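You operate a simulated robot arm through the tools that you are given. There is no shell and no other tool. Be economical: measure what you need, move in short steps, check, and stop when the job is done.

You are at the controls of a simulated robot arm. One attempt, no reset.

TASK
Put things in order on the worktop corner. At the end: the green peg stands where the grey paper wad stood; the button pot from the worktop corner is on the blue yoghurt tub; the clear tube is on the teal tab box (marked "WASH TABS"); the grey paper wad from the worktop corner stands where the button pot stood; whatever was shut is shut again. Leave all else as you found it, and nothing knocked over.
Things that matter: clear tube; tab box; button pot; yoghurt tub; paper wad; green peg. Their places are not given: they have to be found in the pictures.

The check looks at the end state, three seconds after you hand in, the way a careful person would. Anything else that was tipped, shoved, dropped, spilled or broken makes it a failure.

THE ROBOT
A 6-joint arm with a two-finger parallel gripper, fixed in place. Base frame: the origin is at the foot of the arm, x ahead of it, y to its left, z up; the work surface is at about z = 0. Lengths are in mm, angles in degrees, forces in N, time in s.
With the tool pointing down near the work surface it reaches from about 180 to 460 mm from the base axis. Its first joint turns from -70.0 to 70.0 degrees. Payload 1.9 kg.
The tool frame sits at the grasp point between the pads (the TCP): z along the fingers, y along the line on which they close. The tips reach 23 mm beyond it. The gripper opens to 94 mm. The fingers are 38 mm wide and 10 mm thick; the gripper's body (54 by 96 mm) begins 39 mm behind the TCP.
Orientation is that of the tool frame in the base frame, as a unit quaternion [x, y, z, w]. With the fingers straight down and closing along the base's y, the tool's x points along the base's -x, its y along +y and its z along -z.

THE INTERFACE
- The arm moves only by the tool nudge_tool. Its argument "steps" is one flat list of numbers, 7 for each row, row after row: the opening in per cent of the stroke, from 0 (shut) to 100 (fully open), then the shift along the tool's x, y, z in m, then the turn, a rotation vector about the tool's x, y, z in degrees. In form: [jaw, x, y, z, ax, ay, az, jaw, x, y, z, ax, ay, az, ...]. A call has 1 to 10 rows; each row is the pose to reach, as a shift and turn from the pose commanded when the call began, along the tool's axes at that moment. A row lasts 0.2 s, in which the tool goes at most 50 mm and 8.6 degrees; a call with a longer step from one row to the next is refused whole, and so is a gripper value outside its range. A pose out of reach is approached as far as the arm can. The call stops where the force on the tool passes 40 N (or 10 N more than at its start, if that is more) or the arm is blocked; 0.2 s more then pass. Each finger travels about 108 mm/s and halts on what it meets, pressing with about 29 N; the grip force reading is that of the motor and also rises with nothing between the fingers. The clock runs only during rows and for 0.2 s after the last one: add rows that repeat a pose to give the fingers time. The reply holds the time, the measured pose of the TCP, the force on the tool along the base axes, the opening and the grip force, in the units named above and with some noise, and new pictures: "pictures" is both (left out), scene, wrist or none.
- Cameras (640 x 400 px; columns grow to the right, rows downward): "scene" is fixed at [66.1, 318.1, 432.2]; the picture's right is [-0.68, -0.73, 0.00], its down [-0.37, 0.35, -0.86] and it looks along [0.63, -0.59, -0.51] (base axes); focal length 214 px, centre (320, 200). "wrist" rides on the gripper at [-39, 0, -44] in the tool frame; the picture's right is [0.00, -1.00, 0.00], its down [0.97, 0.00, -0.24] and it looks along [0.24, 0.00, 0.97] (tool axes); focal length 218 px, centre (320, 200).
- point_at(camera, pixels): for up to 12 pixels [column, row] of the newest picture of that camera ("zoom" is the newest enlarged one), the place [x, y, z] in the base frame of the surface seen there, good to about 3 mm. It takes no simulated time.
- inspect(camera, box): a new picture of the part [left, top, right, bottom] of that camera's present view, enlarged. It takes no simulated time.
- finish_job(): hands the job in; it is judged then, once.

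Go step by step. Measure first, check grasps and placings, and put right what went wrong. The budget is 80 turns and 120 pictures, counting those below and the enlarged ones. Unless the task says otherwise, let go and move clear before handing in, and close with one line.

The tools are called after "Emit:" as name(argument=value, ...) on one line, values as JSON. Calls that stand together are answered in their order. nudge_tool: Moves the arm, as the interface text tells. Its arguments: {"type":"object","properties":{"steps":{"type":"array","items":{"type":"number"}},"pictures":{"type":"string","enum":["both","scene","wrist","none"]}},"required":["steps"]} The other tools are called the same way: point_at (camera, pixels) gives the place of the surface under pixels of a picture; inspect (camera, box) takes an enlarged picture of a part of a camera's view; finish_job () hands the job in.

At the start:

```text
time_s: 0.0
position: [277.4, 125.1, 352.8]
tool_rot: [-0.001, 1.0, -0.001, 0.0]
contact_force: [-0.7, -0.1, -0.5]
grip_width: 94.1
gripper_force: 0.1
```

scene: 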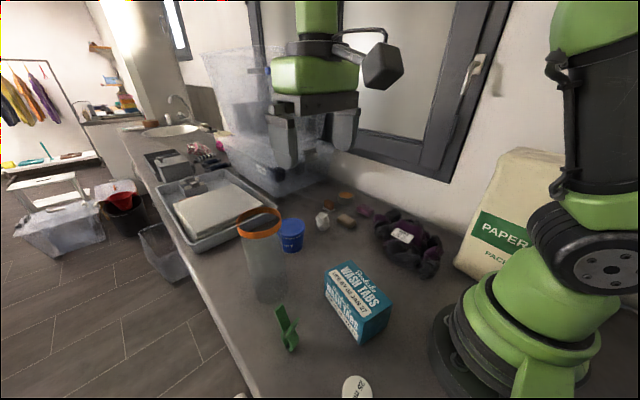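
wrist: 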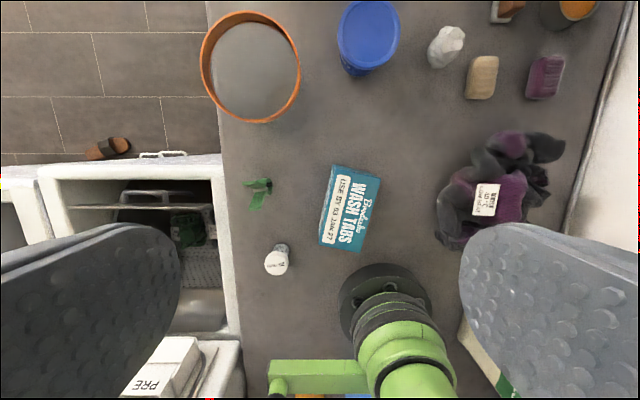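

The wrist picture shows the orange-rimmed tube (250,65), blue tub (368,35), wad (445,45), peg (258,192), tab box (350,207), and a white-lidded thing (277,260). I'll enlarge views to identify the button pot.

Emit:
inspect(camera="scene", box=[220, 160, 460, 310])

Emit:
inspect(camera="wrist", box=[200, 0, 640, 275])

Emit:
inspect(camera="scene", box=[240, 290, 400, 400])

Emit:
point_at(camera="wrist", pixels=[[277, 262], [258, 192], [368, 25], [445, 47], [482, 77], [545, 77], [578, 8], [510, 8], [250, 14], [250, 122], [205, 65], [298, 65]])

```text
2.67 times, centred on (340, 235) of scene
```

zoom: 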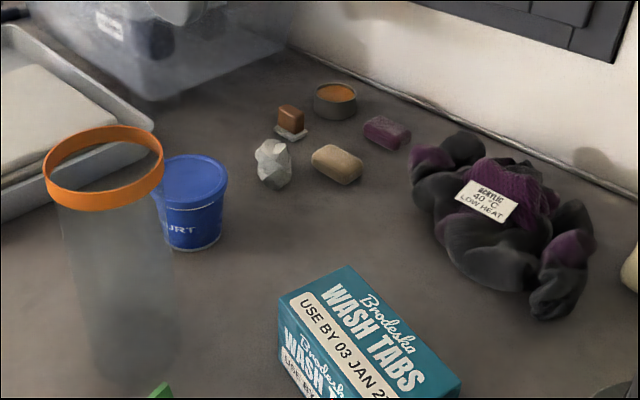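

```text
1.45 times, centred on (420, 138) of wrist
```

zoom: 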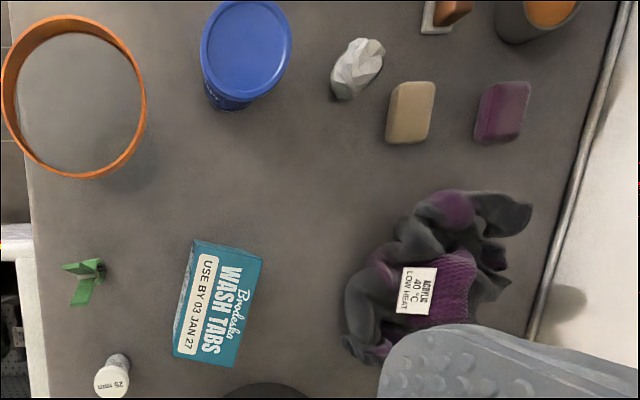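

```text
3.64 times, centred on (320, 345) of scene
```

zoom: 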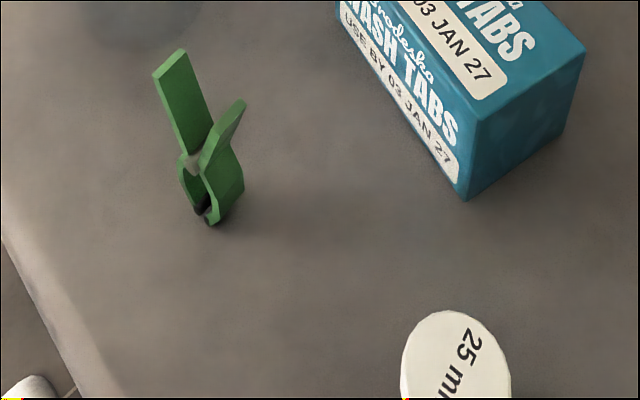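

```text
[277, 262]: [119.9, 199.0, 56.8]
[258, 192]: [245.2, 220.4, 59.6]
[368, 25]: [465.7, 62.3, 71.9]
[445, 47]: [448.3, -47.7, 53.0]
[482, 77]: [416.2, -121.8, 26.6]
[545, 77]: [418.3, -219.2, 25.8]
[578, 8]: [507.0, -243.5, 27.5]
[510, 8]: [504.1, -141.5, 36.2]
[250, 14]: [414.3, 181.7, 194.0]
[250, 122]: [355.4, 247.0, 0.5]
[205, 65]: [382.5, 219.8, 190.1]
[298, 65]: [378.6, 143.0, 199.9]
```

The white-lidded thing at (277,262) may be the button pot ("25 mm"); I'll look closer at it, at the tube, and the far items.

Emit:
inspect(camera="wrist", box=[225, 160, 321, 290])

Emit:
inspect(camera="scene", box=[225, 195, 315, 310])

Emit:
inspect(camera="scene", box=[305, 180, 385, 235])

Emit:
inspect(camera="wrist", box=[0, 140, 250, 400])

```text
3.08 times, centred on (273, 225) of wrist
```

zoom: 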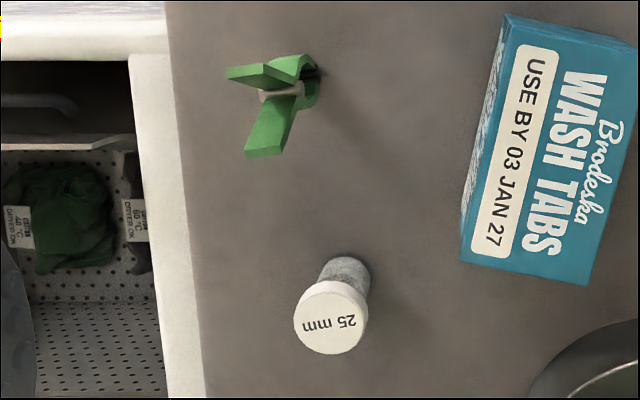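

```text
3.48 times, centred on (270, 252) of scene
```

zoom: 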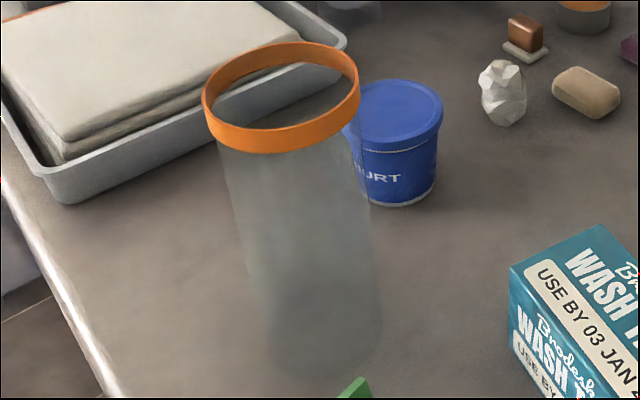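

```text
7.27 times, centred on (345, 208) of scene
```

zoom: 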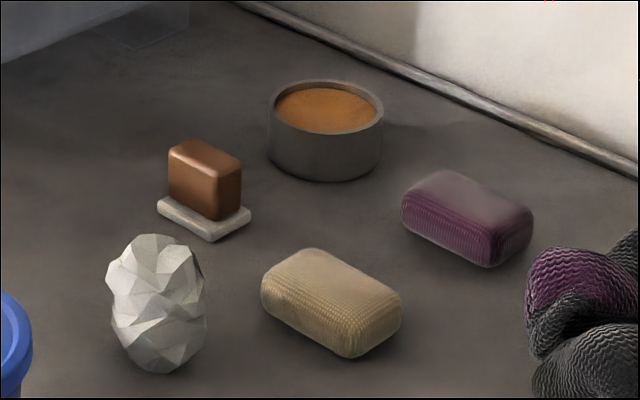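

```text
1.54 times, centred on (125, 270) of wrist
```

zoom: 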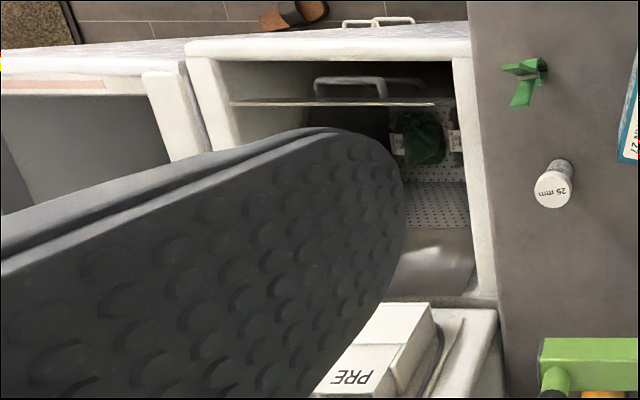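

The "25 mm" white-lidded pot is the button pot; nothing seems to need opening. I'll measure the box top, tub lid, and wad, then move over the pot.

Emit:
point_at(camera="wrist", pixels=[[337, 168], [378, 178], [361, 248], [322, 241], [341, 35], [397, 35], [368, 68], [368, 4], [354, 207], [430, 45], [464, 40], [437, 65]])

Emit:
nudge_tool(steps=[100, 0.04, 0.02, 0.03, 0, 0, 0, 100, 0.08, 0.04, 0.06, 0, 0, 0, 100, 0.11, 0.06, 0.09, 0, 0, 0, 100, 0.13, 0.07, 0.13, 0, 0, 0, 100, 0.13, 0.07, 0.17, 0, 0, 0])

```text
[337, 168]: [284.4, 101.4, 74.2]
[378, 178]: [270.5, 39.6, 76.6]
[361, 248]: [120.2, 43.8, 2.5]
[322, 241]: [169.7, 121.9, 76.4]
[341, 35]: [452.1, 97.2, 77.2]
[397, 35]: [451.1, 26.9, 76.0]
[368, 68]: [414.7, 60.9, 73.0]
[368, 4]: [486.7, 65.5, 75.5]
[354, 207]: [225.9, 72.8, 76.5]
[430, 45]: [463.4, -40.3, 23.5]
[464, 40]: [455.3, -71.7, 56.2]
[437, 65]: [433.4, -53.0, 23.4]
```

```text
refused: row 1 steps farther than a row can; nothing moved
```

Tub lid centre ≈ (451,62,76), box top centre ≈ (221,81,76). The move was refused for a long step; repeating with smaller steps.

Emit:
nudge_tool(steps=[60, 0.03, 0.015, 0.03, 0, 0, 0, 60, 0.06, 0.03, 0.06, 0, 0, 0, 60, 0.09, 0.045, 0.09, 0, 0, 0, 60, 0.11, 0.06, 0.12, 0, 0, 0, 60, 0.13, 0.07, 0.15, 0, 0, 0, 60, 0.13, 0.07, 0.17, 0, 0, 0])

```text
time_s: 1.4
position: [146.6, 196.6, 183.0]
tool_rot: [0.0, 1.0, 0.001, 0.0]
contact_force: [-1.1, 0.1, 0.7]
grip_width: 56.3
gripper_force: 0.0
```

scene: 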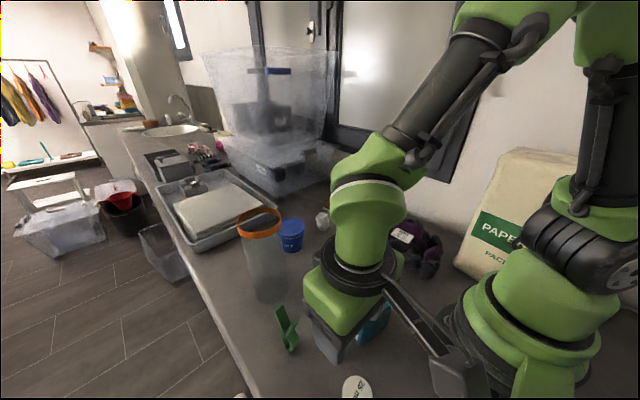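
wrist: 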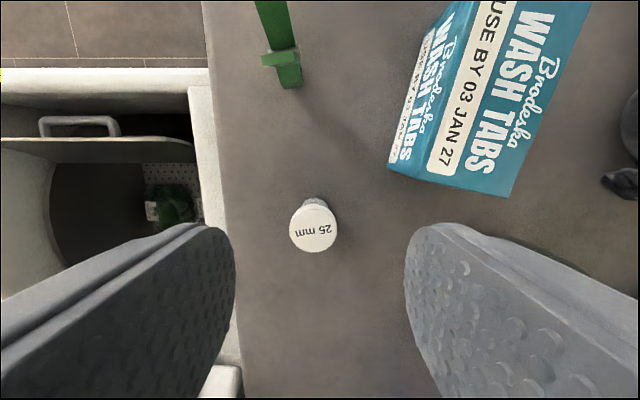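

The pot is well visible at (313,227). Measure its lid edges and foot.

Emit:
point_at(camera="wrist", pixels=[[313, 228], [292, 228], [334, 228], [313, 208], [313, 248], [318, 199], [289, 80], [282, 60], [280, 20], [330, 300]])

Emit:
inspect(camera="wrist", box=[240, 150, 400, 250])

```text
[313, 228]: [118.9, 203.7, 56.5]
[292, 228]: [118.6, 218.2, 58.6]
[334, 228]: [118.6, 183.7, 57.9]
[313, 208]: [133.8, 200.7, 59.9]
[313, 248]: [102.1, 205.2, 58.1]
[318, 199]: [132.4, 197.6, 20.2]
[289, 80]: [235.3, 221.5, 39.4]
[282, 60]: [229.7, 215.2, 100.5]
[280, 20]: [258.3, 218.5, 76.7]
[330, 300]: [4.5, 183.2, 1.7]
```

```text
4.00 times, centred on (320, 200) of wrist
```

zoom: 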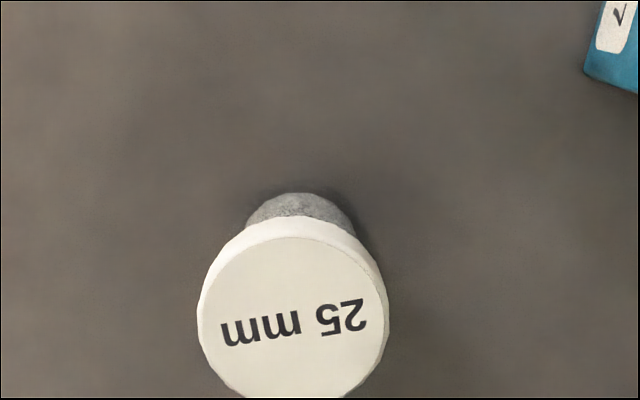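

Pot centre ≈ (118.5, 201.5), lid radius ~16, top 58. Descend around it in two stages with the jaw at 60 %.

Emit:
nudge_tool(steps=[60, 0.014, 0.0025, 0.02, 0, 0, 0, 60, 0.028, 0.005, 0.05, 0, 0, 0, 60, 0.028, 0.005, 0.08, 0, 0, 0, 60, 0.028, 0.005, 0.11, 0, 0, 0, 60, 0.028, 0.005, 0.13, 0, 0, 0, 60, 0.028, 0.005, 0.15, 0, 0, 0, 60, 0.028, 0.005, 0.15, 0, 0, 0], pictures="wrist")

```text
time_s: 3.0
position: [120.2, 200.9, 30.7]
tool_rot: [0.0, 1.0, 0.0, 0.0]
contact_force: [0.5, -0.8, -0.4]
grip_width: 56.5
gripper_force: 0.1
```

wrist: 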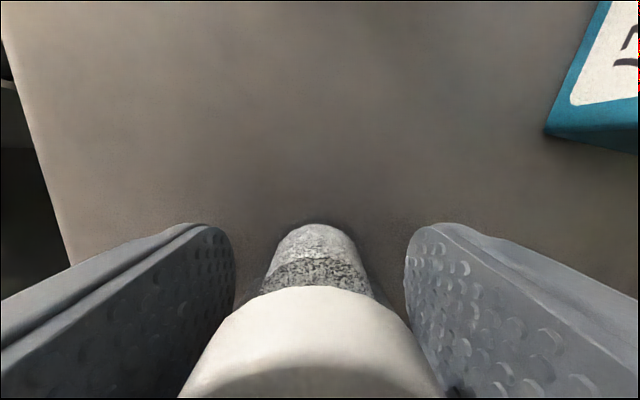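

Pot sits centred between the fingers (column ~315). Close and lift a little.

Emit:
nudge_tool(steps=[30, 0, 0, 0, 0, 0, 0, 10, 0, 0, 0, 0, 0, 0, 10, 0, 0, 0, 0, 0, 0, 10, 0, 0, 0, 0, 0, 0, 10, 0, 0, -0.03, 0, 0, 0, 10, 0, 0, -0.06, 0, 0, 0, 10, 0, 0, -0.09, 0, 0, 0, 10, 0, 0, -0.12, 0, 0, 0])

```text
time_s: 4.8
position: [118.9, 201.6, 151.5]
tool_rot: [0.0, 1.0, 0.0, 0.0]
contact_force: [-0.2, 0.5, 0.3]
grip_width: 9.3
gripper_force: 0.0
```

scene: 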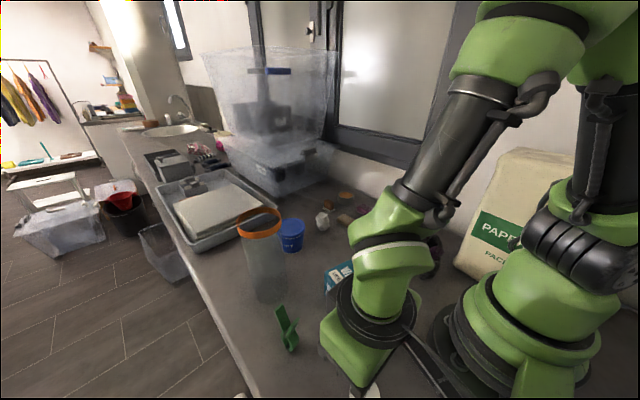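
wrist: 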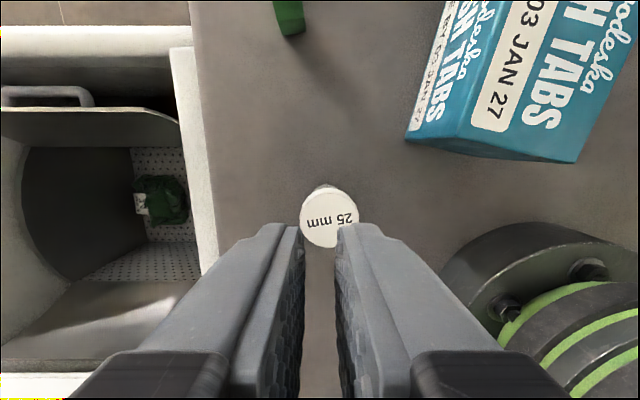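

The fingers closed to 9 mm — the pot was missed, and it stands at (330,215). Measure it again.

Emit:
point_at(camera="wrist", pixels=[[330, 215], [303, 217], [357, 217], [329, 191], [329, 244], [325, 186], [315, 188], [335, 187]])

Emit:
inspect(camera="wrist", box=[280, 160, 380, 260])

```text
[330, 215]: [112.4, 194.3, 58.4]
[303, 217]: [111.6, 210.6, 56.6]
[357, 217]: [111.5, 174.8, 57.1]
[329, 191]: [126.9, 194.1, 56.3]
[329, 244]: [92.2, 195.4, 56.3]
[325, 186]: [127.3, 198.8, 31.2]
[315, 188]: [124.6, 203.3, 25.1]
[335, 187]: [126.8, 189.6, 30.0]
```

```text
4.00 times, centred on (330, 210) of wrist
```

zoom: 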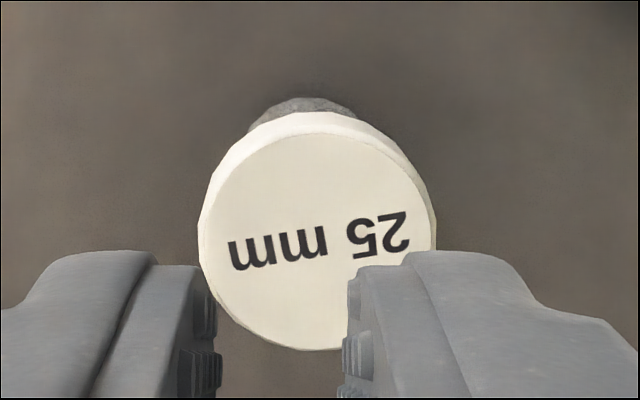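

The pot slid to about (109.5,193) but still stands upright; it had likely slipped because the pads met only its wide lid above the pad area. I'll regrip with the pads centred nearer the lid (TCP z≈46).

Emit:
nudge_tool(steps=[30, 0, 0, 0, 0, 0, 0, 60, 0.009, -0.0085, 0, 0, 0, 0, 60, 0.009, -0.0085, 0.03, 0, 0, 0, 60, 0.009, -0.0085, 0.06, 0, 0, 0, 60, 0.009, -0.0085, 0.09, 0, 0, 0, 60, 0.009, -0.0085, 0.106, 0, 0, 0, 60, 0.009, -0.0085, 0.106, 0, 0, 0], pictures="wrist")

```text
time_s: 6.4
position: [109.5, 191.6, 44.9]
tool_rot: [0.0, 1.0, 0.001, 0.0]
contact_force: [-0.8, 0.3, 0.7]
grip_width: 56.4
gripper_force: 0.2
```

wrist: 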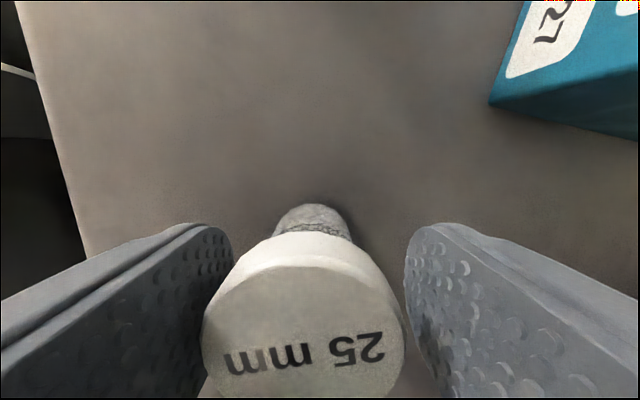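

Lid is between the pads, ~3 mm ahead and ~2.5 mm left of the TCP. Adjust, close, lift just 10 mm.

Emit:
nudge_tool(steps=[60, -0.003, 0.0025, 0, 0, 0, 0, 40, -0.003, 0.0025, 0, 0, 0, 0, 20, -0.003, 0.0025, 0, 0, 0, 0, 20, -0.003, 0.0025, 0, 0, 0, 0, 20, -0.003, 0.0025, 0, 0, 0, 0], pictures="wrist")

```text
time_s: 7.6
position: [110.4, 193.8, 45.3]
tool_rot: [0.0, 1.0, 0.0, 0.0]
contact_force: [0.1, 0.6, -0.3]
grip_width: 39.6
gripper_force: 28.6
```

wrist: 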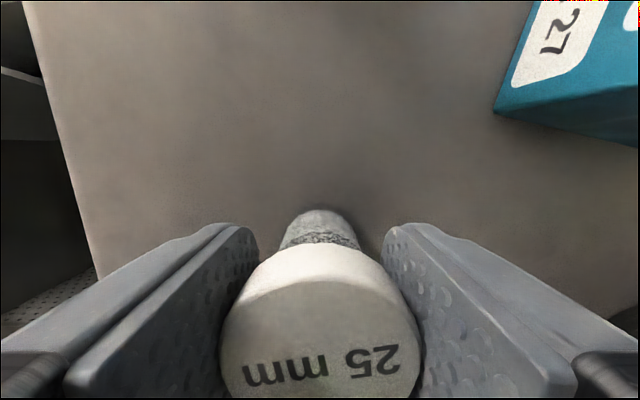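

Gripped: 39.6 mm, 28.6 N on the lid. Lift gently.

Emit:
nudge_tool(steps=[20, 0, 0, -0.005, 0, 0, 0, 20, 0, 0, -0.01, 0, 0, 0, 20, 0, 0, -0.02, 0, 0, 0, 20, 0, 0, -0.03, 0, 0, 0], pictures="wrist")

```text
time_s: 8.6
position: [111.9, 194.5, 75.4]
tool_rot: [0.0, 1.0, 0.0, -0.001]
contact_force: [0.0, 0.6, -0.3]
grip_width: 39.5
gripper_force: 28.6
```

wrist: 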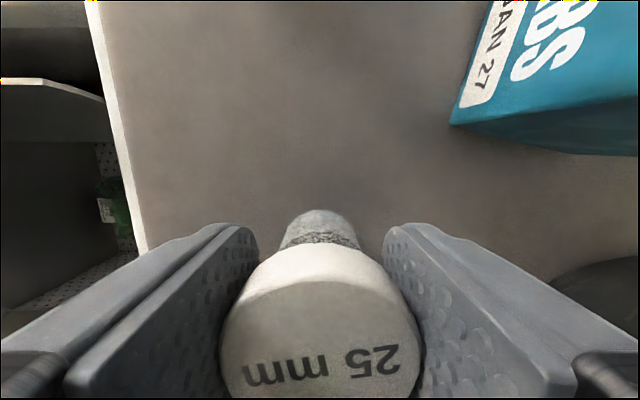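

Pot firmly held. Raise to z≈195 and travel toward the tub, keeping right of the tube.

Emit:
nudge_tool(steps=[20, 0, 0, -0.04, 0, 0, 0, 20, 0, 0, -0.08, 0, 0, 0, 20, 0, 0, -0.12, 0, 0, 0, 20, -0.035, -0.028, -0.12, 0, 0, 0, 20, -0.07, -0.057, -0.12, 0, 0, 0, 20, -0.105, -0.085, -0.12, 0, 0, 0, 20, -0.138, -0.114, -0.12, 0, 0, 0, 20, -0.18, -0.12, -0.12, 0, 0, 0, 20, -0.22, -0.124, -0.12, 0, 0, 0, 20, -0.26, -0.128, -0.12, 0, 0, 0], pictures="none")

Emit:
nudge_tool(steps=[20, -0.03, -0.002, 0, 0, 0, 0, 20, -0.06, -0.004, 0, 0, 0, 0, 20, -0.06, -0.004, 0, 0, 0, 0])

```text
time_s: 10.8
position: [372.7, 66.9, 194.3]
tool_rot: [0.001, 1.0, 0.0, 0.0]
contact_force: [-0.2, -0.6, -0.5]
grip_width: 39.3
gripper_force: 29.0
```

```text
time_s: 11.6
position: [432.6, 63.3, 194.9]
tool_rot: [0.0, 1.0, 0.0, 0.0]
contact_force: [-0.1, 0.3, 0.7]
grip_width: 39.6
gripper_force: 29.3
```

scene: 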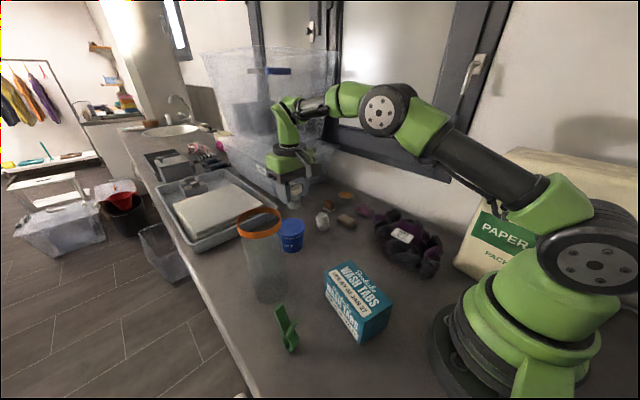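
wrist: 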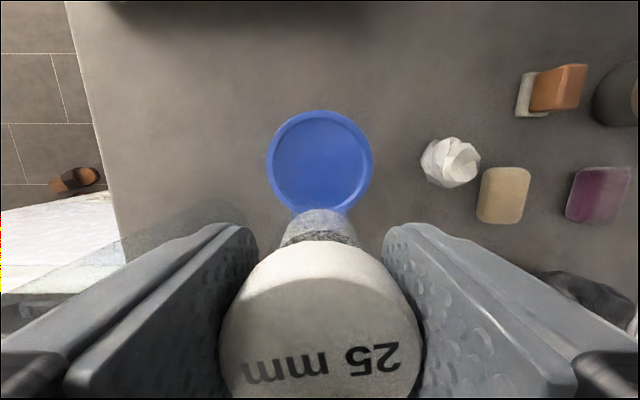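

Pot over the counter near the tub; the tub lid is centred at about (320,162). Measure lid edges and wad from here.

Emit:
point_at(camera="wrist", pixels=[[320, 118], [272, 162], [368, 162], [320, 160], [451, 162], [424, 162], [478, 162], [451, 140], [445, 185], [290, 200], [503, 195], [320, 12]])

Emit:
inspect(camera="wrist", box=[400, 110, 540, 220])

```text
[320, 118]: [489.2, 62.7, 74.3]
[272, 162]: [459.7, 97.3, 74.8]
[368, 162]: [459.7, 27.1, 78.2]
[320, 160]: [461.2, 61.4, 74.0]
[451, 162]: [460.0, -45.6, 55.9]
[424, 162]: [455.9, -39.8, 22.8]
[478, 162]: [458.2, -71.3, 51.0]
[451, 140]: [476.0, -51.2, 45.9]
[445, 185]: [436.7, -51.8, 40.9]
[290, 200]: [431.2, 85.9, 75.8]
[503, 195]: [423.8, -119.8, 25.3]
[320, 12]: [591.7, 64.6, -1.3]
```

```text
3.64 times, centred on (470, 165) of wrist
```

zoom: 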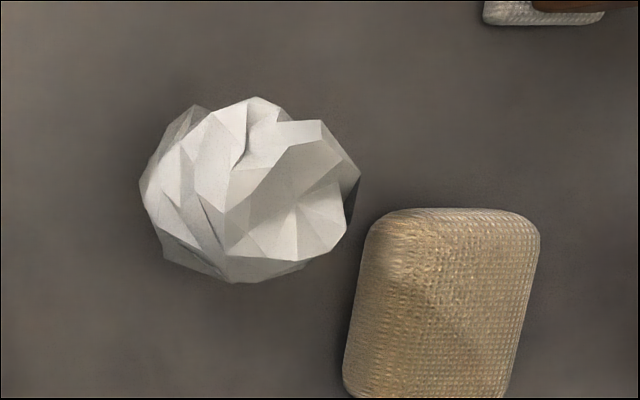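

Tub lid centre ≈ (453,62), z≈75. Move over it and lower to TCP z≈124.

Emit:
nudge_tool(steps=[20, -0.02, -0.0015, 0, 0, 0, 0, 20, -0.02, -0.0015, 0.025, 0, 0, 0, 20, -0.02, -0.0015, 0.05, 0, 0, 0, 20, -0.02, -0.0015, 0.062, 0, 0, 0, 20, -0.02, -0.0015, 0.068, 0, 0, 0, 20, -0.02, -0.0015, 0.071, 0, 0, 0, 20, -0.02, -0.0015, 0.071, 0, 0, 0])

```text
time_s: 13.2
position: [453.2, 62.2, 123.9]
tool_rot: [0.001, 1.0, 0.0, 0.0]
contact_force: [0.7, 0.4, -0.4]
grip_width: 39.4
gripper_force: 28.8
```

scene: 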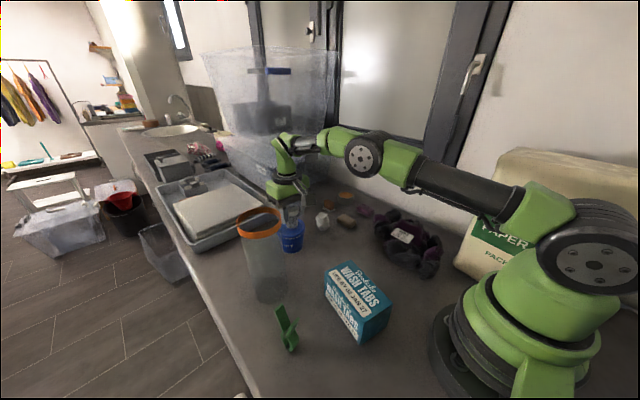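
wrist: 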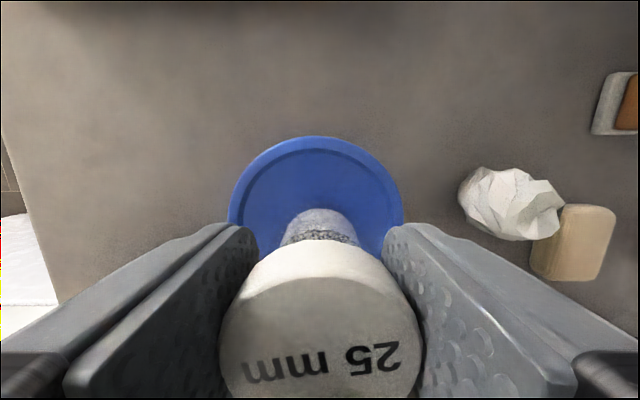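

Reached (453,62,124), no contact yet. Lower in 1.5 mm steps, watching the force.

Emit:
nudge_tool(steps=[20, 0, 0, 0.0015, 0, 0, 0, 20, 0, 0, 0.0025, 0, 0, 0, 20, 0, 0, 0.0025, 0, 0, 0], pictures="none")

Emit:
inspect(camera="scene", box=[260, 170, 350, 260])

```text
time_s: 14.0
position: [453.2, 61.2, 121.0]
tool_rot: [0.0, 1.0, 0.0, 0.0]
contact_force: [-0.1, 0.4, -0.3]
grip_width: 39.2
gripper_force: 29.2
```

```text
4.44 times, centred on (305, 215) of scene
```

zoom: 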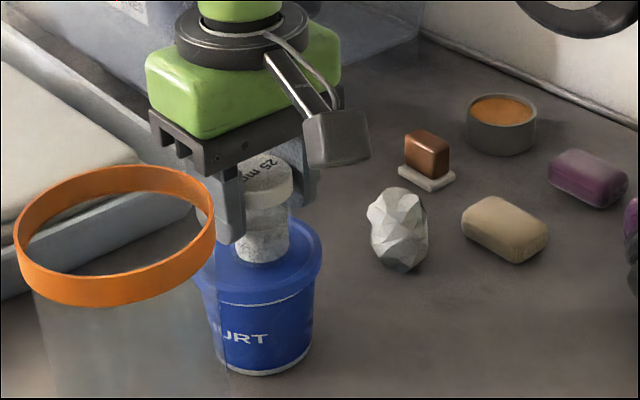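

Emit:
nudge_tool(steps=[20, 0, 0, 0.001, 0, 0, 0, 20, 0, 0, 0.0015, 0, 0, 0, 20, 0, 0, 0.0015, 0, 0, 0], pictures="none")

```text
time_s: 14.8
position: [452.6, 61.6, 121.1]
tool_rot: [0.0, 1.0, 0.0, 0.002]
contact_force: [0.3, 0.5, 3.8]
grip_width: 39.7
gripper_force: 29.3
```

Contact felt (3.8 N, z holds at 121). Release slowly and rise.

Emit:
nudge_tool(steps=[42, 0, 0, 0, 0, 0, 0, 45, 0, 0, 0, 0, 0, 0, 50, 0, 0, 0, 0, 0, 0, 62, 0, 0, 0, 0, 0, 0, 62, 0, 0, -0.02, 0, 0, 0, 62, 0, 0, -0.05, 0, 0, 0, 62, 0, 0, -0.08, 0, 0, 0, 62, 0.03, 0, -0.1, 0, 0, 0])

```text
time_s: 16.6
position: [443.5, 63.3, 215.6]
tool_rot: [0.001, 1.0, 0.0, 0.0]
contact_force: [-0.9, -0.1, -0.7]
grip_width: 58.3
gripper_force: 0.1
out of reach, approached as far as the arm can: row 8
```

scene: 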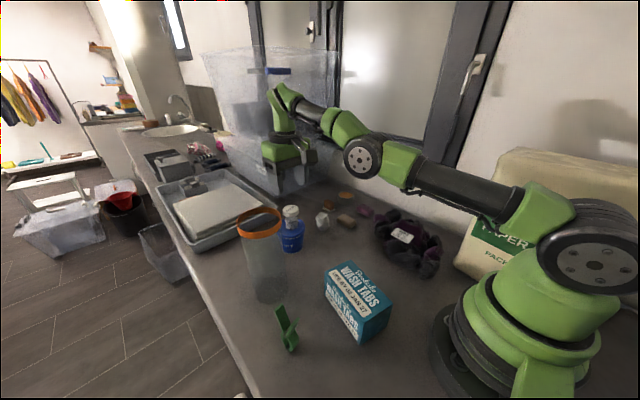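
wrist: 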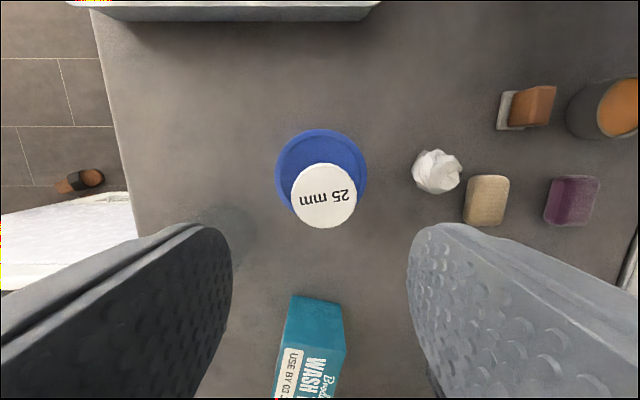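

Pot stands on the tub (lid at (323,195)). Now move above the wad for a top view.

Emit:
nudge_tool(steps=[62, 0.01, -0.03, 0, 0, 0, 0, 62, 0.015, -0.06, 0.01, 0, 0, 0, 62, 0.015, -0.09, 0.02, 0, 0, 0, 62, 0.015, -0.113, 0.025, 0, 0, 0, 62, 0.015, -0.113, 0.025, 0, 0, 0])

```text
time_s: 17.8
position: [449.9, -46.5, 195.8]
tool_rot: [-0.001, 1.0, -0.001, 0.0]
contact_force: [0.4, 0.1, 0.4]
grip_width: 58.1
gripper_force: 0.0
out of reach, approached as far as the arm can: row 1, 2, 3, 4, 5
```

scene: 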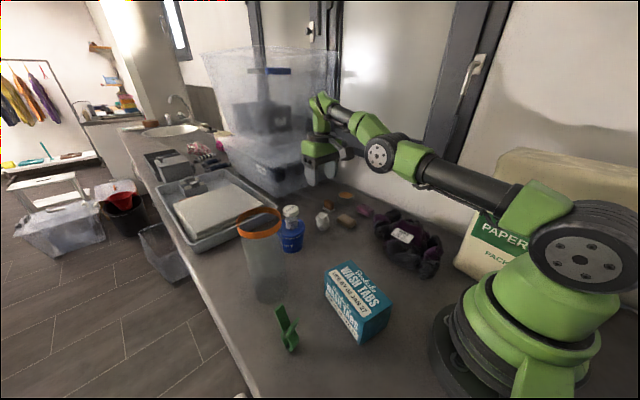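
wrist: 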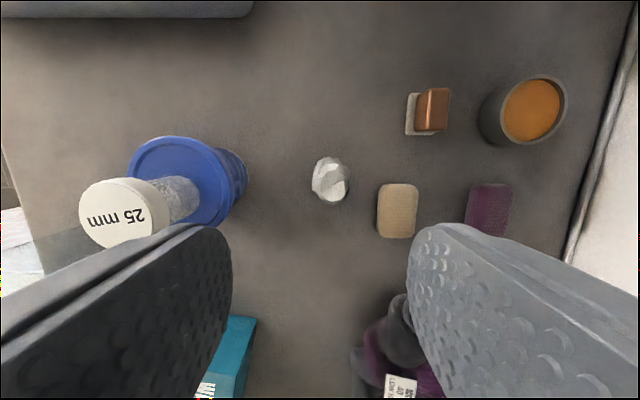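

The wad is at (330,180). Measure its edges and its neighbours.

Emit:
point_at(camera="wrist", pixels=[[330, 170], [313, 180], [348, 182], [328, 158], [333, 205], [330, 182], [380, 205], [380, 190], [397, 185], [240, 190], [345, 195], [318, 195]])

Emit:
inspect(camera="wrist", box=[280, 130, 440, 250])

Emit:
nudge_tool(steps=[62, 0, 0, 0, 0, 0, 0], pictures="none")

```text
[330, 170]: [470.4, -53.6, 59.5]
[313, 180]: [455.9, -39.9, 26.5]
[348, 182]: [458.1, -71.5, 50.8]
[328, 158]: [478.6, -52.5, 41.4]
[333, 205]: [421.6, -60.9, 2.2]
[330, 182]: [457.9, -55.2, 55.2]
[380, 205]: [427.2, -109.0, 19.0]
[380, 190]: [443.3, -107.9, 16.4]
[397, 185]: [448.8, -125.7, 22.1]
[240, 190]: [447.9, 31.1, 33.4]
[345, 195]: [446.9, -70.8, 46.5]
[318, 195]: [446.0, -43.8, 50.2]
```

```text
3.33 times, centred on (360, 190) of wrist
```

zoom: 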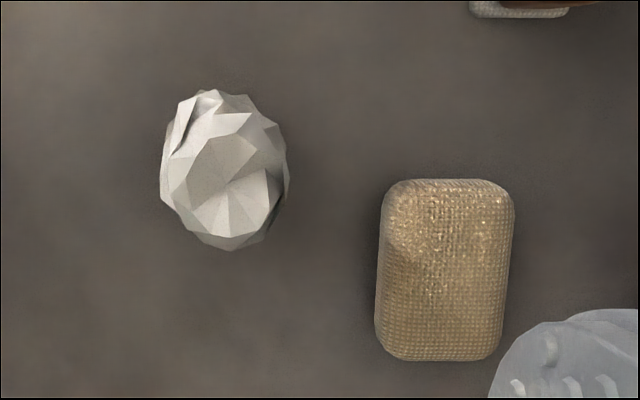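

```text
time_s: 18.2
position: [450.0, -46.6, 197.2]
tool_rot: [0.0, 1.0, 0.0, 0.0]
contact_force: [-0.3, -0.7, -0.5]
grip_width: 58.3
gripper_force: 0.0
```

Wad centre ≈ (459,-55.5), ~32 wide in y, ~60 tall; block's edge at y≈-107 leaves room. Descend to z≈30.

Emit:
nudge_tool(steps=[62, -0.008, -0.009, 0.02, 0, 0, 0, 62, -0.008, -0.009, 0.06, 0, 0, 0, 62, -0.008, -0.009, 0.1, 0, 0, 0, 62, -0.008, -0.009, 0.135, 0, 0, 0, 62, -0.008, -0.009, 0.165, 0, 0, 0, 62, -0.008, -0.009, 0.165, 0, 0, 0])

```text
time_s: 19.6
position: [453.0, -51.7, 32.3]
tool_rot: [0.0, 1.0, 0.0, 0.0]
contact_force: [0.2, -0.5, 0.6]
grip_width: 58.4
gripper_force: 0.0
out of reach, approached as far as the arm can: row 1, 5, 6
```

scene: 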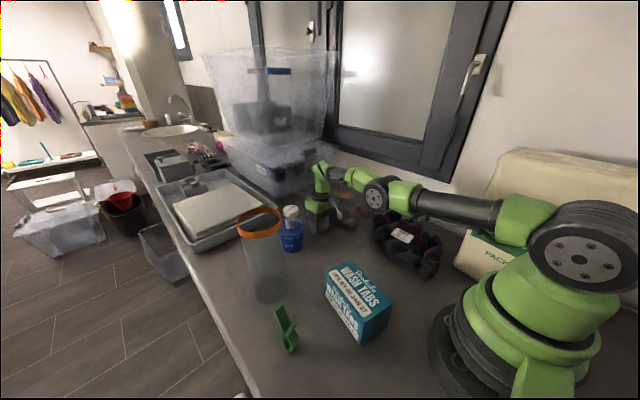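
wrist: 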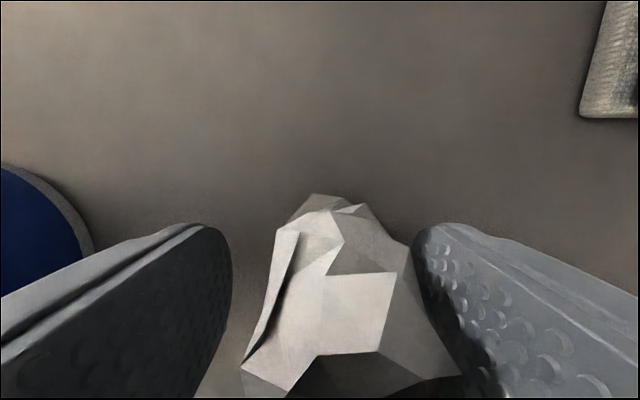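

Wad lies slightly right of centre; shift 3 mm right, then close.

Emit:
nudge_tool(steps=[62, 0, -0.0035, 0, 0, 0, 0, 62, 0, -0.0035, 0, 0, 0, 0, 40, 0, -0.0035, 0, 0, 0, 0, 20, 0, -0.0035, 0, 0, 0, 0, 20, 0, -0.0035, 0, 0, 0, 0, 20, 0, -0.0035, 0, 0, 0, 0], pictures="wrist")

```text
time_s: 21.0
position: [453.6, -55.5, 33.2]
tool_rot: [0.0, 1.0, -0.001, 0.0]
contact_force: [0.1, 0.1, 0.2]
grip_width: 27.0
gripper_force: 29.3
```

wrist: 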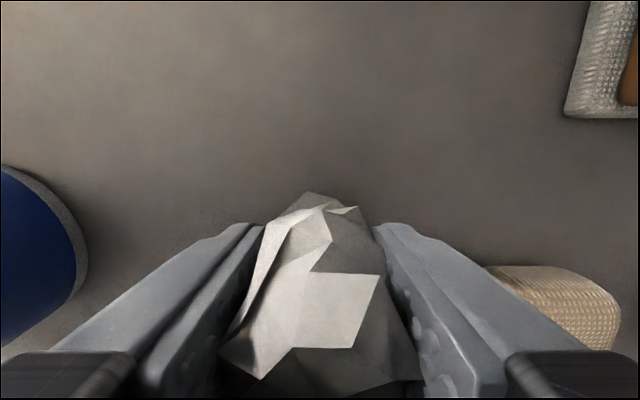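

Wad gripped (27 mm). Lift and retract toward the pot's old spot.

Emit:
nudge_tool(steps=[20, 0, 0, -0.02, 0, 0, 0, 20, 0, 0, -0.06, 0, 0, 0, 20, 0.01, 0, -0.1, 0, 0, 0, 20, 0.04, 0.01, -0.13, 0, 0, 0, 20, 0.08, 0.03, -0.145, 0, 0, 0, 20, 0.12, 0.05, -0.147, 0, 0, 0, 20, 0.15, 0.08, -0.147, 0, 0, 0, 20, 0.18, 0.115, -0.147, 0, 0, 0, 20, 0.21, 0.15, -0.147, 0, 0, 0, 20, 0.24, 0.185, -0.147, 0, 0, 0])

```text
time_s: 23.2
position: [348.0, 204.8, 318.5]
tool_rot: [0.0, 1.0, -0.011, -0.018]
contact_force: [-0.1, 0.1, -1.3]
grip_width: 27.0
gripper_force: 28.6
out of reach, approached as far as the arm can: row 2, 3, 4, 5, 6, 7, 8, 9, 10
```

scene: 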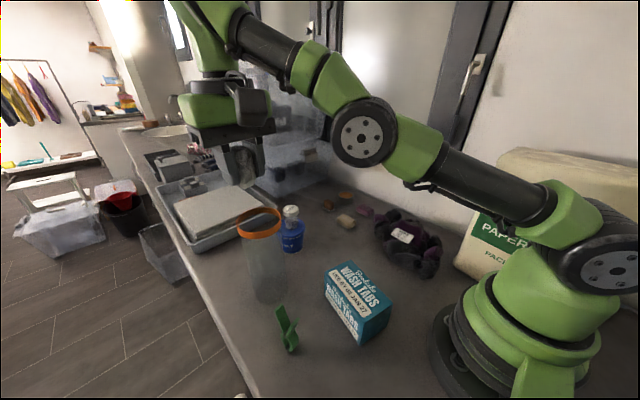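
wrist: 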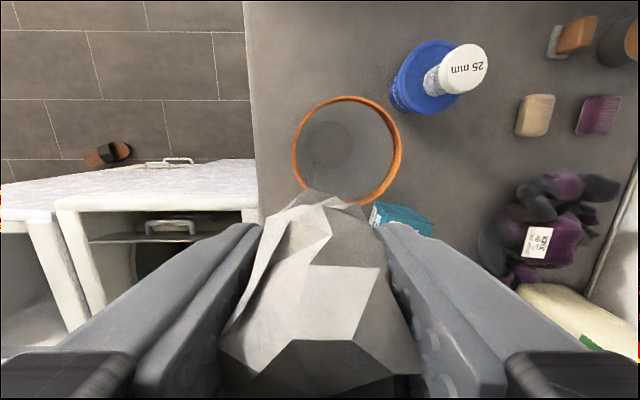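

Reach-limit handling carried the arm up high over the tube, but nothing was touched and the wad is still held. Retract in small steps, correcting the ~2.4° tilt.

Emit:
nudge_tool(steps=[20, 0.03, 0, 0, -0.6, -1, 0, 20, 0.06, 0, 0.01, -1.26, -2.06, 0, 20, 0.09, 0, 0.02, -1.26, -2.06, 0], pictures="none")

```text
time_s: 24.0
position: [325.1, 232.4, 351.1]
tool_rot: [0.0, 1.0, 0.011, 0.016]
contact_force: [0.0, -0.1, -1.8]
grip_width: 26.7
gripper_force: 28.6
out of reach, approached as far as the arm can: row 1, 2, 3
```

The solver seems to have flipped the elbow past straight. Hold still and look.

Emit:
nudge_tool(steps=[20, 0, 0, 0, 0, 0, 0])

```text
time_s: 24.4
position: [324.3, 233.5, 351.0]
tool_rot: [-0.001, 1.0, 0.011, 0.017]
contact_force: [0.2, -0.1, -1.3]
grip_width: 26.8
gripper_force: 28.9
```

scene: 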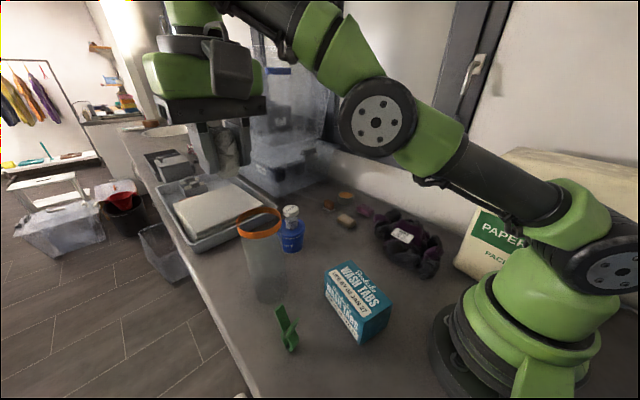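
wrist: 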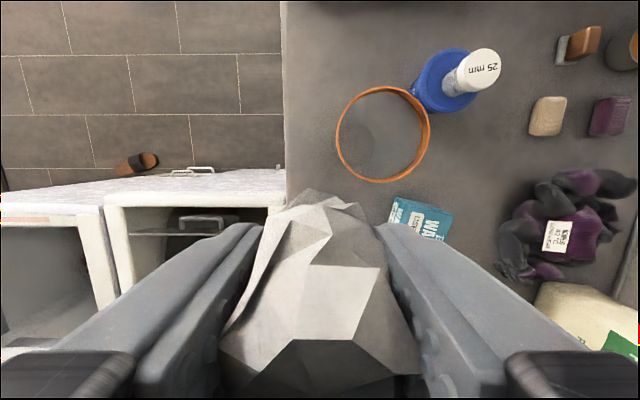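

The elbow has indeed flipped low with the forearm rising. To bend it back I'll extend outward over free space (left front), then move downward from the straight posture.

Emit:
nudge_tool(steps=[20, 0, 0.03, 0, 0.6, 1, 0, 20, 0, 0.06, 0, 1.26, 1.95, 0, 20, -0.005, 0.095, 0, 1.26, 1.95, 0, 20, -0.005, 0.095, 0, 1.26, 1.95, 0], pictures="scene")

```text
time_s: 25.4
position: [292.9, 282.8, 332.9]
tool_rot: [0.001, 1.0, 0.004, 0.002]
contact_force: [-1.5, 0.0, -0.8]
grip_width: 27.0
gripper_force: 28.8
out of reach, approached as far as the arm can: row 1, 2, 3, 4
```

scene: 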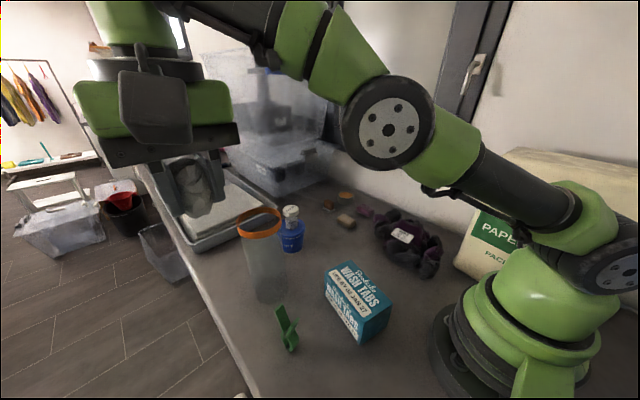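

Now at r≈407, near full extension. Move downward to bend the elbow up.

Emit:
nudge_tool(steps=[20, 0, 0, 0.045, 0, 0, 0, 20, 0, 0, 0.09, 0, 0, 0, 20, 0, 0, 0.12, 0, 0, 0], pictures="scene")

```text
time_s: 26.2
position: [293.8, 281.3, 332.7]
tool_rot: [0.002, 1.0, 0.003, 0.002]
contact_force: [0.1, 0.5, 0.3]
grip_width: 26.8
gripper_force: 28.8
out of reach, approached as far as the arm can: row 1, 2, 3
```

scene: 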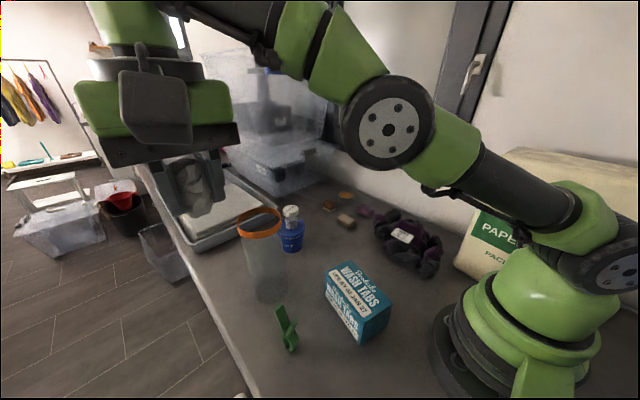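

The arm sits straight, and moving straight down was refused. Follow the reach sphere instead: down and slightly outward.

Emit:
nudge_tool(steps=[20, -0.003, 0.003, 0.01, 0, 0, 0, 20, -0.007, 0.007, 0.02, 0, 0, 0, 20, -0.01, 0.01, 0.03, 0, 0, 0, 20, -0.012, 0.012, 0.045, 0, 0, 0, 20, -0.014, 0.014, 0.06, 0, 0, 0], pictures="none")

```text
time_s: 27.4
position: [312.1, 296.7, 274.8]
tool_rot: [0.001, 1.0, 0.0, 0.0]
contact_force: [1.0, -0.5, -0.4]
grip_width: 26.8
gripper_force: 29.7
out of reach, approached as far as the arm can: row 5
```

It follows. Continue down with less outward shift so the elbow bends.

Emit:
nudge_tool(steps=[20, -0.003, 0.003, 0.012, 0, 0, 0, 20, -0.005, 0.005, 0.024, 0, 0, 0, 20, -0.006, 0.006, 0.036, 0, 0, 0, 20, -0.006, 0.006, 0.048, 0, 0, 0, 20, -0.006, 0.006, 0.06, 0, 0, 0], pictures="none")

```text
time_s: 28.6
position: [326.3, 308.7, 215.9]
tool_rot: [0.0, 1.0, -0.001, 0.001]
contact_force: [0.1, 0.2, -0.3]
grip_width: 26.9
gripper_force: 29.0
out of reach, approached as far as the arm can: row 4, 5
```

Still clinging to the reach boundary. Push slightly outward, then take one big downward step, then pull inward.

Emit:
nudge_tool(steps=[20, -0.015, 0.014, 0, 0, 0, 0, 20, -0.015, 0.014, 0, 0, 0, 0, 20, -0.014, 0.013, 0.046, 0, 0, 0, 20, -0.004, 0.004, 0.058, 0, 0, 0, 20, 0.008, -0.008, 0.06, 0, 0, 0, 20, 0.02, -0.018, 0.06, 0, 0, 0], pictures="scene")

```text
time_s: 30.0
position: [304.4, 291.5, 157.9]
tool_rot: [0.0, 1.0, 0.001, 0.001]
contact_force: [0.7, 0.2, -0.1]
grip_width: 26.9
gripper_force: 28.8
out of reach, approached as far as the arm can: row 1, 2, 3
```

scene: 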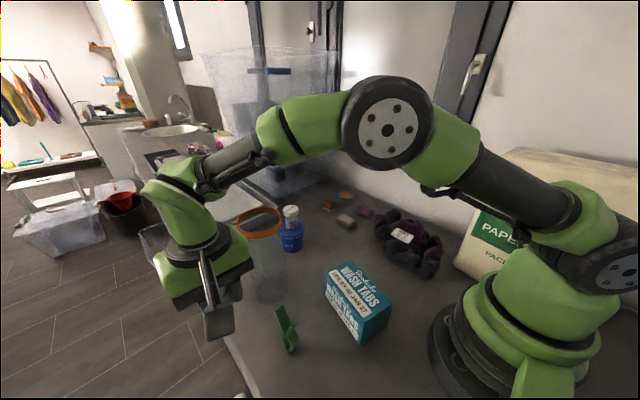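

Elbow is up again and the wad is still held. Go at z≈178 to above the pot's old spot.

Emit:
nudge_tool(steps=[20, 0, 0, -0.02, 0, 0, 0, 20, 0.035, -0.016, -0.02, 0, 0, 0, 20, 0.07, -0.033, -0.02, 0, 0, 0, 20, 0.105, -0.049, -0.02, 0, 0, 0, 20, 0.14, -0.066, -0.02, 0, 0, 0, 20, 0.17, -0.08, -0.02, 0, 0, 0, 20, 0.191, -0.09, -0.02, 0, 0, 0, 20, 0.191, -0.09, -0.02, 0, 0, 0])

```text
time_s: 31.8
position: [111.8, 201.4, 177.1]
tool_rot: [0.001, 1.0, 0.0, 0.001]
contact_force: [-0.3, 0.5, 0.2]
grip_width: 26.8
gripper_force: 29.0
```

scene: 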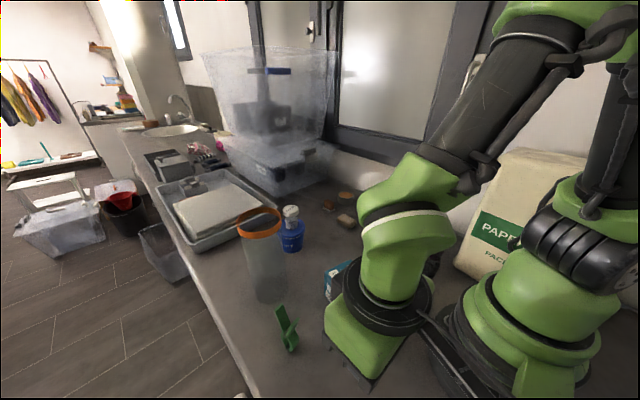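
wrist: 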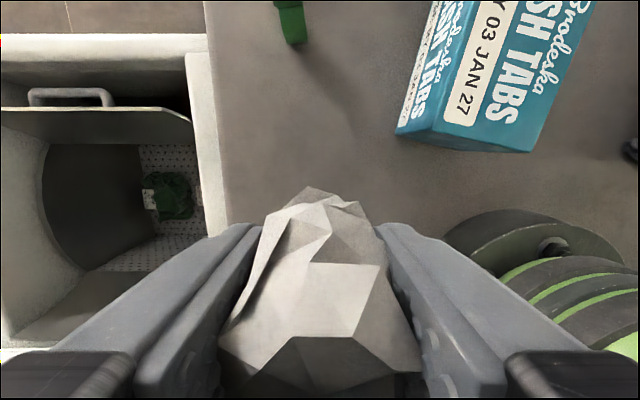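

Same grasp as before. Lower to just above the surface (TCP z≈35), then fine steps.

Emit:
nudge_tool(steps=[20, -0.002, 0, 0.03, 0, 0, 0, 20, -0.002, 0, 0.07, 0, 0, 0, 20, -0.002, 0, 0.105, 0, 0, 0, 20, -0.002, 0, 0.13, 0, 0, 0, 20, -0.002, 0, 0.142, 0, 0, 0, 20, -0.002, 0, 0.1435, 0, 0, 0, 20, -0.002, 0, 0.1435, 0, 0, 0], pictures="wrist")

```text
time_s: 33.4
position: [116.5, 199.6, 34.1]
tool_rot: [0.0, 1.0, 0.0, 0.0]
contact_force: [0.7, 0.4, -1.0]
grip_width: 27.1
gripper_force: 29.0
```

wrist: 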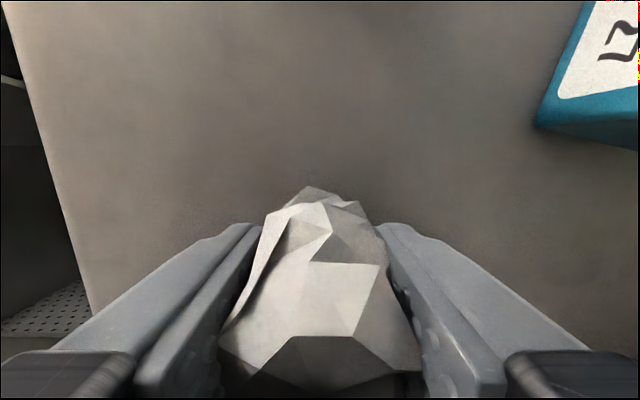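

Emit:
nudge_tool(steps=[20, 0.0015, 0.001, 0.0, 0, 0, 0, 20, 0.0015, 0.001, 0.0012, 0, 0, 0, 20, 0.0015, 0.001, 0.0012, 0, 0, 0], pictures="none")

```text
time_s: 34.2
position: [114.8, 202.1, 32.7]
tool_rot: [-0.001, 1.0, -0.001, 0.001]
contact_force: [0.5, -0.4, 1.7]
grip_width: 26.7
gripper_force: 29.0
```

Emit:
nudge_tool(steps=[20, 0, 0, 0.0008, 0, 0, 0, 20, 0, 0, 0.0008, 0, 0, 0], pictures="none")

```text
time_s: 34.8
position: [114.1, 200.7, 32.9]
tool_rot: [0.0, 1.0, 0.001, 0.001]
contact_force: [-0.5, -1.7, 18.6]
grip_width: 26.8
gripper_force: 29.4
```

Firm contact (18.6 N). Back off 0.7 mm, release, rise.

Emit:
nudge_tool(steps=[20, 0, 0, -0.0008, 0, 0, 0, 30, 0, 0, -0.0008, 0, 0, 0, 34, 0, 0, -0.0008, 0, 0, 0, 45, 0, 0, -0.0008, 0, 0, 0, 60, 0, 0, -0.0008, 0, 0, 0, 60, 0, 0, -0.02, 0, 0, 0, 60, 0, 0, -0.06, 0, 0, 0, 60, 0, 0, -0.1, 0, 0, 0, 60, 0, 0, -0.14, 0, 0, 0])

```text
time_s: 36.8
position: [113.9, 200.5, 171.8]
tool_rot: [0.0, 1.0, 0.0, 0.001]
contact_force: [0.0, 0.5, 0.5]
grip_width: 56.7
gripper_force: 0.1
```

scene: 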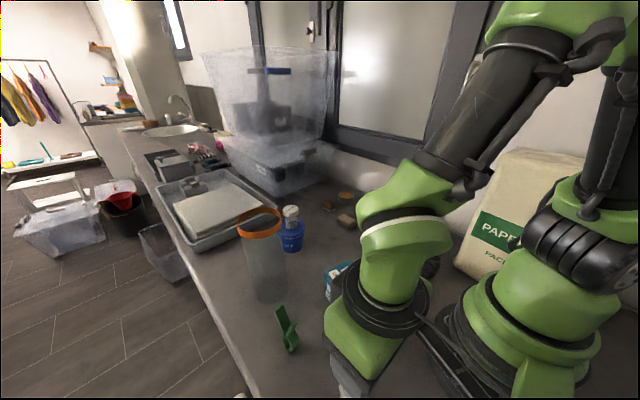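
wrist: 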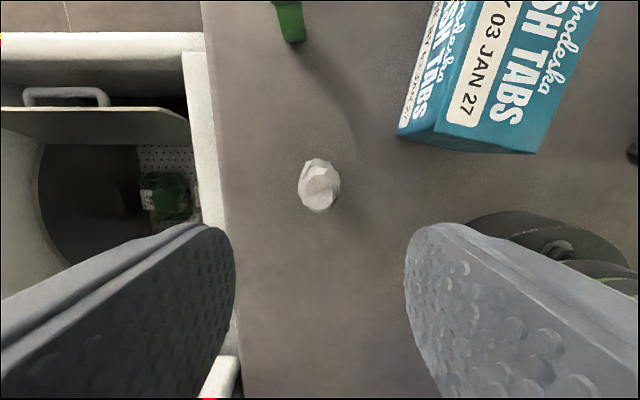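

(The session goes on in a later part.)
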